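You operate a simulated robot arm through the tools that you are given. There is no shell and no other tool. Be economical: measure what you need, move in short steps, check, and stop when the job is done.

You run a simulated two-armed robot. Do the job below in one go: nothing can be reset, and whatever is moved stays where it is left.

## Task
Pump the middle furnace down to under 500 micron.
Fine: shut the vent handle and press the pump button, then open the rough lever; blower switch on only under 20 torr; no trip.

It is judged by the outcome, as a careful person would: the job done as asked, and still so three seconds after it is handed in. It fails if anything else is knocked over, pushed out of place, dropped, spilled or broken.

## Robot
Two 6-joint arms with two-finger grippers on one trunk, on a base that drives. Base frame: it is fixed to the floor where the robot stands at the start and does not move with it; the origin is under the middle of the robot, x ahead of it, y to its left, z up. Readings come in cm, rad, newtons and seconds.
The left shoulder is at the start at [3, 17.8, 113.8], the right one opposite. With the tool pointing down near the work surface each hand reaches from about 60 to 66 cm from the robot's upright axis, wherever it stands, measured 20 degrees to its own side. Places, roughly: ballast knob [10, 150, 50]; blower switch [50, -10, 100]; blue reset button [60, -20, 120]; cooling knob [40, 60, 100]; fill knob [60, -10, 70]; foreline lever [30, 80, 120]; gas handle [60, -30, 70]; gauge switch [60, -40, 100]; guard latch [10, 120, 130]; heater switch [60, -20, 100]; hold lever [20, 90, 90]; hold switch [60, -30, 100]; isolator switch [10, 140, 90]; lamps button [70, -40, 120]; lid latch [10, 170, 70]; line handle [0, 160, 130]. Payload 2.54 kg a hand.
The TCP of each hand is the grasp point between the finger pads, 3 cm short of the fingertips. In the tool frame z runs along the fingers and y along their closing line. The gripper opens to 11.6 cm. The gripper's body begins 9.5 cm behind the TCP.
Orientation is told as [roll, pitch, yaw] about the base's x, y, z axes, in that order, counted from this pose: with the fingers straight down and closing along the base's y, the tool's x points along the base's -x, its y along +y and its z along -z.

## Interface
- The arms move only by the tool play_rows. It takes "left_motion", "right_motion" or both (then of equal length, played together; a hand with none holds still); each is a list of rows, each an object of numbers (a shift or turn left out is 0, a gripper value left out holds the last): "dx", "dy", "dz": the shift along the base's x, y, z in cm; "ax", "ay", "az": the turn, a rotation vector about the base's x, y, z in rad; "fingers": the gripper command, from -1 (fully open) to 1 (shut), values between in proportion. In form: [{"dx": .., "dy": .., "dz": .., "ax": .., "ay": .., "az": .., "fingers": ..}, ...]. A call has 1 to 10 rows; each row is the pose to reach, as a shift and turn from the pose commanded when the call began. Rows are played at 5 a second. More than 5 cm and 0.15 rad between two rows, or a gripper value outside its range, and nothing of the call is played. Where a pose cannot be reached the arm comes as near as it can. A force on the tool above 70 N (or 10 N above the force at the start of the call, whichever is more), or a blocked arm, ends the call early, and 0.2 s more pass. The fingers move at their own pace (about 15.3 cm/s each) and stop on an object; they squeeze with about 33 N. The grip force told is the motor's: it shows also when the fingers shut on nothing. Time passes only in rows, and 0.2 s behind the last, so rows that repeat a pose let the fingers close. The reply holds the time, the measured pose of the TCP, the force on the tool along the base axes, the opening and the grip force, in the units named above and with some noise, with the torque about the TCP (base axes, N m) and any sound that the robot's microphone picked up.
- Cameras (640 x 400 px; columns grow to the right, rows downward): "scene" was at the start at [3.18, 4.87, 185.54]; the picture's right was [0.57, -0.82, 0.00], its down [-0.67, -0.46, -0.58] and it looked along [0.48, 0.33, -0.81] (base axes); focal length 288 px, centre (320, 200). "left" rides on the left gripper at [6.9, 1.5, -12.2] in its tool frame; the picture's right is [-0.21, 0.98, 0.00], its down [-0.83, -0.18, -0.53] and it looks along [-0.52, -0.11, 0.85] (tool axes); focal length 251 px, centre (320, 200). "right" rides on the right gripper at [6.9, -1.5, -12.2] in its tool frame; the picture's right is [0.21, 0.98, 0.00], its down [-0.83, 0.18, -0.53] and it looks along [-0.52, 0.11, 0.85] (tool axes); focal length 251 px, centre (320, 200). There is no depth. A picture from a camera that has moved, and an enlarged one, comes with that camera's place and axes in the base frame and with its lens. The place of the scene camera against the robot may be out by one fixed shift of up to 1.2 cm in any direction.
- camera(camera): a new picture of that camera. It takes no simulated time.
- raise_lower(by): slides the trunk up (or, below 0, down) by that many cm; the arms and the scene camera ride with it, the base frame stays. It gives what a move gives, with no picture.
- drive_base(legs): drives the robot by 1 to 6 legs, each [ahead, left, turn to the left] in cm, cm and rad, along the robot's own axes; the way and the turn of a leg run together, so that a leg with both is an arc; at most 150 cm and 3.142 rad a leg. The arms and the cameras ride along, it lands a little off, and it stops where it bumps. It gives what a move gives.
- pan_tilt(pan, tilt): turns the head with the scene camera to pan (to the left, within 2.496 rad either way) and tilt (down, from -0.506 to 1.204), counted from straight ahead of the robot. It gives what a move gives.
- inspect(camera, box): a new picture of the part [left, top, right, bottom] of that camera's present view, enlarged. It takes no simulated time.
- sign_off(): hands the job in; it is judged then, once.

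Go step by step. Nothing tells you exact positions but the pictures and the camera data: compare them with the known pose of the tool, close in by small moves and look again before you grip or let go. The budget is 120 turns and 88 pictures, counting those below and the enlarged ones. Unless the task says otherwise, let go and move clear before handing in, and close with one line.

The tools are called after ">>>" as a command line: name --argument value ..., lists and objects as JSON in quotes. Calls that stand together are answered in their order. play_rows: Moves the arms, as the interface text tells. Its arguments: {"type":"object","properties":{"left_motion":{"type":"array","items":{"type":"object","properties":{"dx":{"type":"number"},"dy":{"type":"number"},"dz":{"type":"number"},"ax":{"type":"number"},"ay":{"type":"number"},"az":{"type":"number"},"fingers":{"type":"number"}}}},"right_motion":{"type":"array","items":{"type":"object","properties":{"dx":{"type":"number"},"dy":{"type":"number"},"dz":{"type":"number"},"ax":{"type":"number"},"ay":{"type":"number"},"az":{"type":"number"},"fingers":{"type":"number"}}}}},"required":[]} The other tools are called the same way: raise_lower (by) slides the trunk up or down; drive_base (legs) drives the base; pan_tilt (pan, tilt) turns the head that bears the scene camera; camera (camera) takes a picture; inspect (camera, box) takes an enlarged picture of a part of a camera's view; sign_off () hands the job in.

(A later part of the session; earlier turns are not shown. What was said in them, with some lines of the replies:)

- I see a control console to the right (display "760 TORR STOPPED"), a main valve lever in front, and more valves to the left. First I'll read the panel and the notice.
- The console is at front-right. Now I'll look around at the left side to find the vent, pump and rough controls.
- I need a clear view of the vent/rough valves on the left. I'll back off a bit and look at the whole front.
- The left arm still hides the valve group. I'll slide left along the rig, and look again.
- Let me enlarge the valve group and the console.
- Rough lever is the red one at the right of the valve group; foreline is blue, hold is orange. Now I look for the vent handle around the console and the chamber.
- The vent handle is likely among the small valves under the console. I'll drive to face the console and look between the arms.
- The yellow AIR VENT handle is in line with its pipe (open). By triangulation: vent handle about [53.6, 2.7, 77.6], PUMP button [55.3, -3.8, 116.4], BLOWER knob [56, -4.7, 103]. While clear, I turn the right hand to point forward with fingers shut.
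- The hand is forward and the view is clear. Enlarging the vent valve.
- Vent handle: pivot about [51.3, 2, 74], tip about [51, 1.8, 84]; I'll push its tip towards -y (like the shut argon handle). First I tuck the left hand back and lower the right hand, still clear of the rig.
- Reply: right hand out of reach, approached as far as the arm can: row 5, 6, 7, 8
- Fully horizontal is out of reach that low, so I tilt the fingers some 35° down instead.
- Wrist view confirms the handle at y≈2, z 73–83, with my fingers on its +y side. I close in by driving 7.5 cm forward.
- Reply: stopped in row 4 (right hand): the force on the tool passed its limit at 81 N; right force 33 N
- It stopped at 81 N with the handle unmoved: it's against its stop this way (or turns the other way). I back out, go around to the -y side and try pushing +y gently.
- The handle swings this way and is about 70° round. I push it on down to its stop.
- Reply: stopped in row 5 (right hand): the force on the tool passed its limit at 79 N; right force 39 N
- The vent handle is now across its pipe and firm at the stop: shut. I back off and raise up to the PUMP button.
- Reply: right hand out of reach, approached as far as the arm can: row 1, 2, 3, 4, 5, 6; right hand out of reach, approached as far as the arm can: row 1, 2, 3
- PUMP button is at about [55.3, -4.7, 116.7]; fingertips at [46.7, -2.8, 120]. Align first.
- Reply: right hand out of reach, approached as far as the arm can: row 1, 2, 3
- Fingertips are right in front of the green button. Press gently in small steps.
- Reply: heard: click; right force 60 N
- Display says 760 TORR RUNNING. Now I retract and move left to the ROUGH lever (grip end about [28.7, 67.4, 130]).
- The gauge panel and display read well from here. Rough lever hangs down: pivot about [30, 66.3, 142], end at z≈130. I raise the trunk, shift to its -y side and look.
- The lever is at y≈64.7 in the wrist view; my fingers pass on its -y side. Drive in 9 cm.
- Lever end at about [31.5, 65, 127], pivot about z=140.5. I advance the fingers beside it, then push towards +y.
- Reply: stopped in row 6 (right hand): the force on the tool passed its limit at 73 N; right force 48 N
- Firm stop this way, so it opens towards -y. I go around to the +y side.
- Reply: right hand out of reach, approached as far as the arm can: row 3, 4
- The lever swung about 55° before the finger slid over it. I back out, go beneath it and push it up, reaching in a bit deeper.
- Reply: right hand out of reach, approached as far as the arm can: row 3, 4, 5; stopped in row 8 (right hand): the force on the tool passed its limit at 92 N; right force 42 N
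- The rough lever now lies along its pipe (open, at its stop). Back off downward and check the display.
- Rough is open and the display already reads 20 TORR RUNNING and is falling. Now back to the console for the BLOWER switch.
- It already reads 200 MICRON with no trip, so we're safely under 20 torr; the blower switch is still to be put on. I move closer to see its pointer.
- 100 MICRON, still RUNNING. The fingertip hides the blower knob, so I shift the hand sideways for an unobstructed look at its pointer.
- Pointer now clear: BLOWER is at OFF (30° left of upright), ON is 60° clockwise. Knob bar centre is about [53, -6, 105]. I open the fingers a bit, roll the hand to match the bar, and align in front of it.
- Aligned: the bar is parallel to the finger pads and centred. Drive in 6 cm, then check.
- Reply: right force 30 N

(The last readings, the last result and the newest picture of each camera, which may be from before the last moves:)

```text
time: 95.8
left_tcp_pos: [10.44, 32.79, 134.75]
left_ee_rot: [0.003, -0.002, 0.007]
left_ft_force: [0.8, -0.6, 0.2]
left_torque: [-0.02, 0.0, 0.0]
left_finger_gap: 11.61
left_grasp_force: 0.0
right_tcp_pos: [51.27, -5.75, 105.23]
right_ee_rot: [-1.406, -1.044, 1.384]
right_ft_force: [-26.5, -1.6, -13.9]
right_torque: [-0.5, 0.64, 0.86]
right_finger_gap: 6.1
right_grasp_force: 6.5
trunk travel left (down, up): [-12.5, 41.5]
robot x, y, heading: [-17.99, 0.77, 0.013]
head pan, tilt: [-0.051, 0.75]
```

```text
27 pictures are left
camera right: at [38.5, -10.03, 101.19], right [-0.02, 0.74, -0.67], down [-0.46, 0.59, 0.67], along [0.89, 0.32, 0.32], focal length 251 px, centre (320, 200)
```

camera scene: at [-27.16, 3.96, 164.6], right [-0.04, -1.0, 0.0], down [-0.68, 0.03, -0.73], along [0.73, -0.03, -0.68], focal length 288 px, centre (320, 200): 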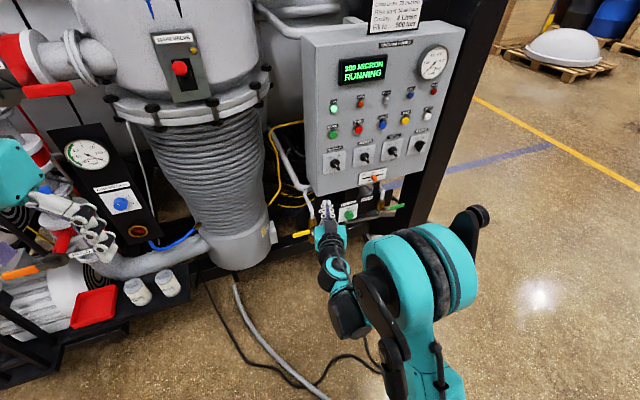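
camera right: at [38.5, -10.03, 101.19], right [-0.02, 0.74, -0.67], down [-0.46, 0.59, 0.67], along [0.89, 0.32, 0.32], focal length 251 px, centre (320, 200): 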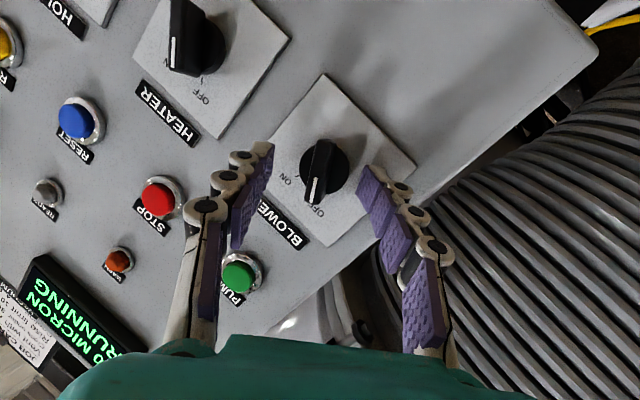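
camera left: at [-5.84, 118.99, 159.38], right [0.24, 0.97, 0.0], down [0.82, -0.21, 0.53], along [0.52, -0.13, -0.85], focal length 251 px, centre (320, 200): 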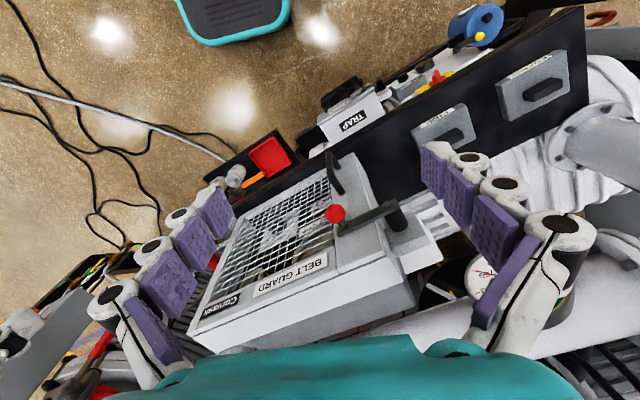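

The fingertips just touch the plate, so I ease back 0.8 cm and close on the bar.

>>> play_rows --right_motion '[{"dx": -0.8, "dy": -0.3}, {"dx": -0.8, "dy": -0.3, "fingers": 0.5}, {"dx": -0.8, "dy": -0.3, "fingers": 1}, {"dx": -0.8, "dy": -0.3, "fingers": 1}]'

>>> camera --camera "right"

```text
time: 96.8
left_tcp_pos: [10.44, 32.97, 134.72]
left_ee_rot: [0.002, -0.001, 0.006]
left_ft_force: [0.2, -0.6, -1.1]
left_torque: [0.03, 0.02, -0.01]
left_finger_gap: 11.61
left_grasp_force: 0.0
right_tcp_pos: [50.72, -5.8, 105.4]
right_ee_rot: [-1.406, -1.043, 1.388]
right_ft_force: [0.2, 6.7, 14.0]
right_torque: [0.09, -0.5, 0.81]
right_finger_gap: 1.33
right_grasp_force: 39.9
trunk travel left (down, up): [-12.5, 41.5]
robot x, y, heading: [-18.05, 0.94, 0.007]
head pan, tilt: [-0.051, 0.75]
```

```text
26 pictures are left
camera right: at [37.86, -10.12, 101.26], right [-0.03, 0.74, -0.67], down [-0.46, 0.59, 0.67], along [0.89, 0.32, 0.32], focal length 251 px, centre (320, 200)
```

right: 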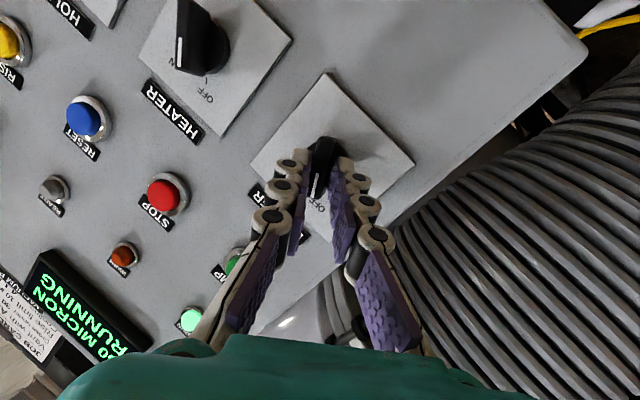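

The bar is gripped (gap 1.3 cm). Now I twist clockwise about 60° around the knob axis.

>>> play_rows --right_motion '[{"ax": 0.14, "dy": -0.05, "dz": 0.06}, {"ax": 0.28, "dy": -0.1, "dz": 0.12}, {"ax": 0.42, "dy": -0.17, "dz": 0.18}, {"ax": 0.56, "dy": -0.24, "dz": 0.22}, {"ax": 0.7, "dy": -0.31, "dz": 0.25}, {"ax": 0.84, "dy": -0.38, "dz": 0.27}, {"ax": 0.98, "dy": -0.46, "dz": 0.28}, {"ax": 1.1, "dy": -0.52, "dz": 0.28}]'

>>> camera --camera "right"

```text
time: 98.6
left_tcp_pos: [10.64, 32.9, 134.59]
left_ee_rot: [0.001, -0.002, 0.007]
left_ft_force: [0.6, -0.7, -0.3]
left_torque: [0.02, 0.01, 0.0]
left_finger_gap: 11.6
left_grasp_force: 0.0
right_tcp_pos: [50.5, -6.37, 105.5]
right_ee_rot: [1.432, -0.985, -1.4]
right_ft_force: [-9.8, 13.7, -8.6]
right_torque: [-1.0, 0.47, 0.94]
right_finger_gap: 1.37
right_grasp_force: 40.3
trunk travel left (down, up): [-12.5, 41.5]
robot x, y, heading: [-18.01, 0.75, 0.005]
head pan, tilt: [-0.051, 0.75]
```

```text
25 pictures are left
camera right: at [37.85, -4.62, 99.89], right [-0.03, 0.93, 0.36], down [-0.45, -0.33, 0.83], along [0.89, -0.14, 0.43], focal length 251 px, centre (320, 200)
```

right: 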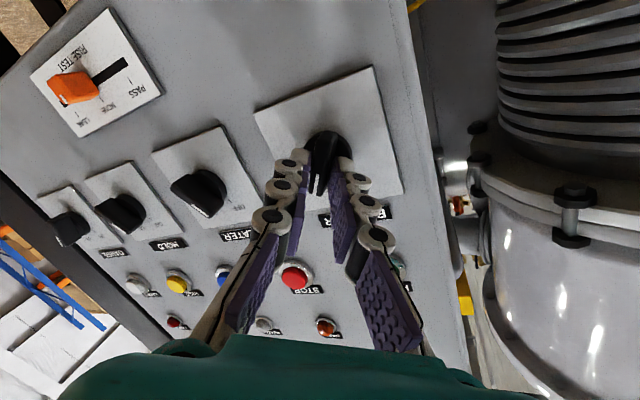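

The knob turned with the fingers. I open and back straight out, then check the pointer and the display.

>>> play_rows --right_motion '[{"fingers": 0.3}, {"fingers": 0.1}, {"dx": -3}, {"dx": -5}]'

>>> camera --camera "right"

>>> drive_base --legs '[[-15, 0, 0]]'

>>> inspect --camera "scene" --box '[280, 30, 480, 210]'

```text
time: 99.6
left_tcp_pos: [10.63, 32.72, 134.66]
left_ee_rot: [0.003, -0.002, 0.006]
left_ft_force: [0.0, 0.2, -0.1]
left_torque: [0.03, -0.05, -0.02]
left_finger_gap: 11.61
left_grasp_force: 0.1
right_tcp_pos: [45.69, -6.72, 105.37]
right_ee_rot: [1.433, -0.982, -1.398]
right_ft_force: [0.1, -0.5, 0.5]
right_torque: [-0.01, -0.01, 0.0]
right_finger_gap: 5.21
right_grasp_force: 0.1
trunk travel left (down, up): [-12.5, 41.5]
robot x, y, heading: [-17.99, 0.83, 0.014]
head pan, tilt: [-0.051, 0.75]
```

```text
24 pictures are left
camera right: at [32.83, -4.9, 99.82], right [-0.02, 0.93, 0.36], down [-0.45, -0.33, 0.83], along [0.89, -0.14, 0.43], focal length 251 px, centre (320, 200)
```

right: 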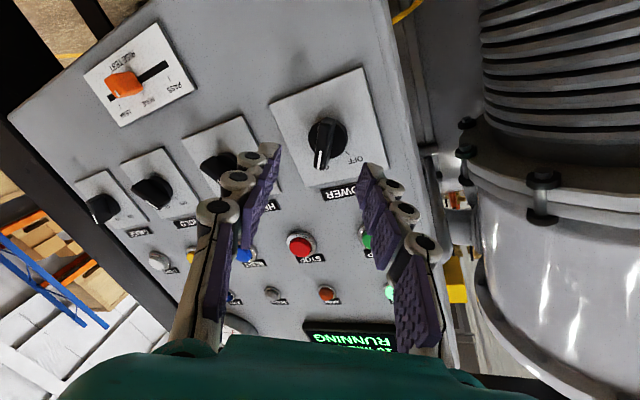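

```text
time: 101.0
left_tcp_pos: [-4.17, 32.8, 134.68]
left_ee_rot: [0.001, -0.003, 0.007]
left_ft_force: [-0.3, -0.2, 0.3]
left_torque: [0.02, -0.08, -0.02]
left_finger_gap: 11.61
left_grasp_force: 0.2
right_tcp_pos: [30.84, -6.82, 105.46]
right_ee_rot: [1.435, -0.985, -1.402]
right_ft_force: [-0.8, -0.5, 0.2]
right_torque: [0.0, 0.04, 0.01]
right_finger_gap: 5.23
right_grasp_force: 0.1
trunk travel left (down, up): [-12.5, 41.5]
robot x, y, heading: [-33.43, 0.29, 0.002]
head pan, tilt: [-0.051, 0.75]
```

```text
2.22 times, centred on (380, 120) of scene
camera zoom: at [-27.59, 0.94, 164.61], right [-0.04, -1.0, 0.0], down [-0.68, 0.03, -0.73], along [0.73, -0.03, -0.68], focal length 640 px, centre (187, 378)
```

zoom: 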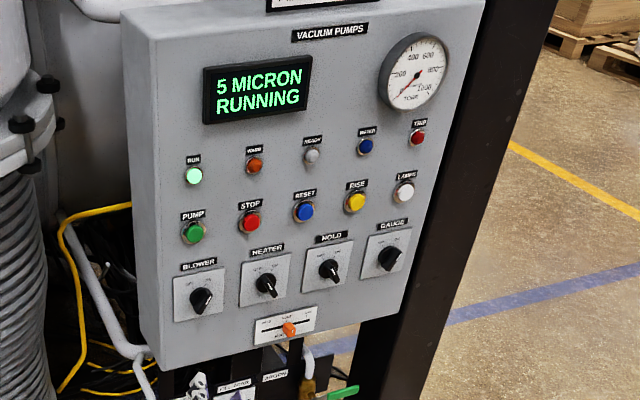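

The display reads 5 MICRON RUNNING, BLOWER points to ON, TRIP lamp is dark, and both hands are clear. Handing in.

>>> sign_off

```text
The job is handed in.
```

The furnace is down to 5 micron and the pumps are still running: vent shut, pump on, rough open, blower switched on at about 50 micron, with no trip.
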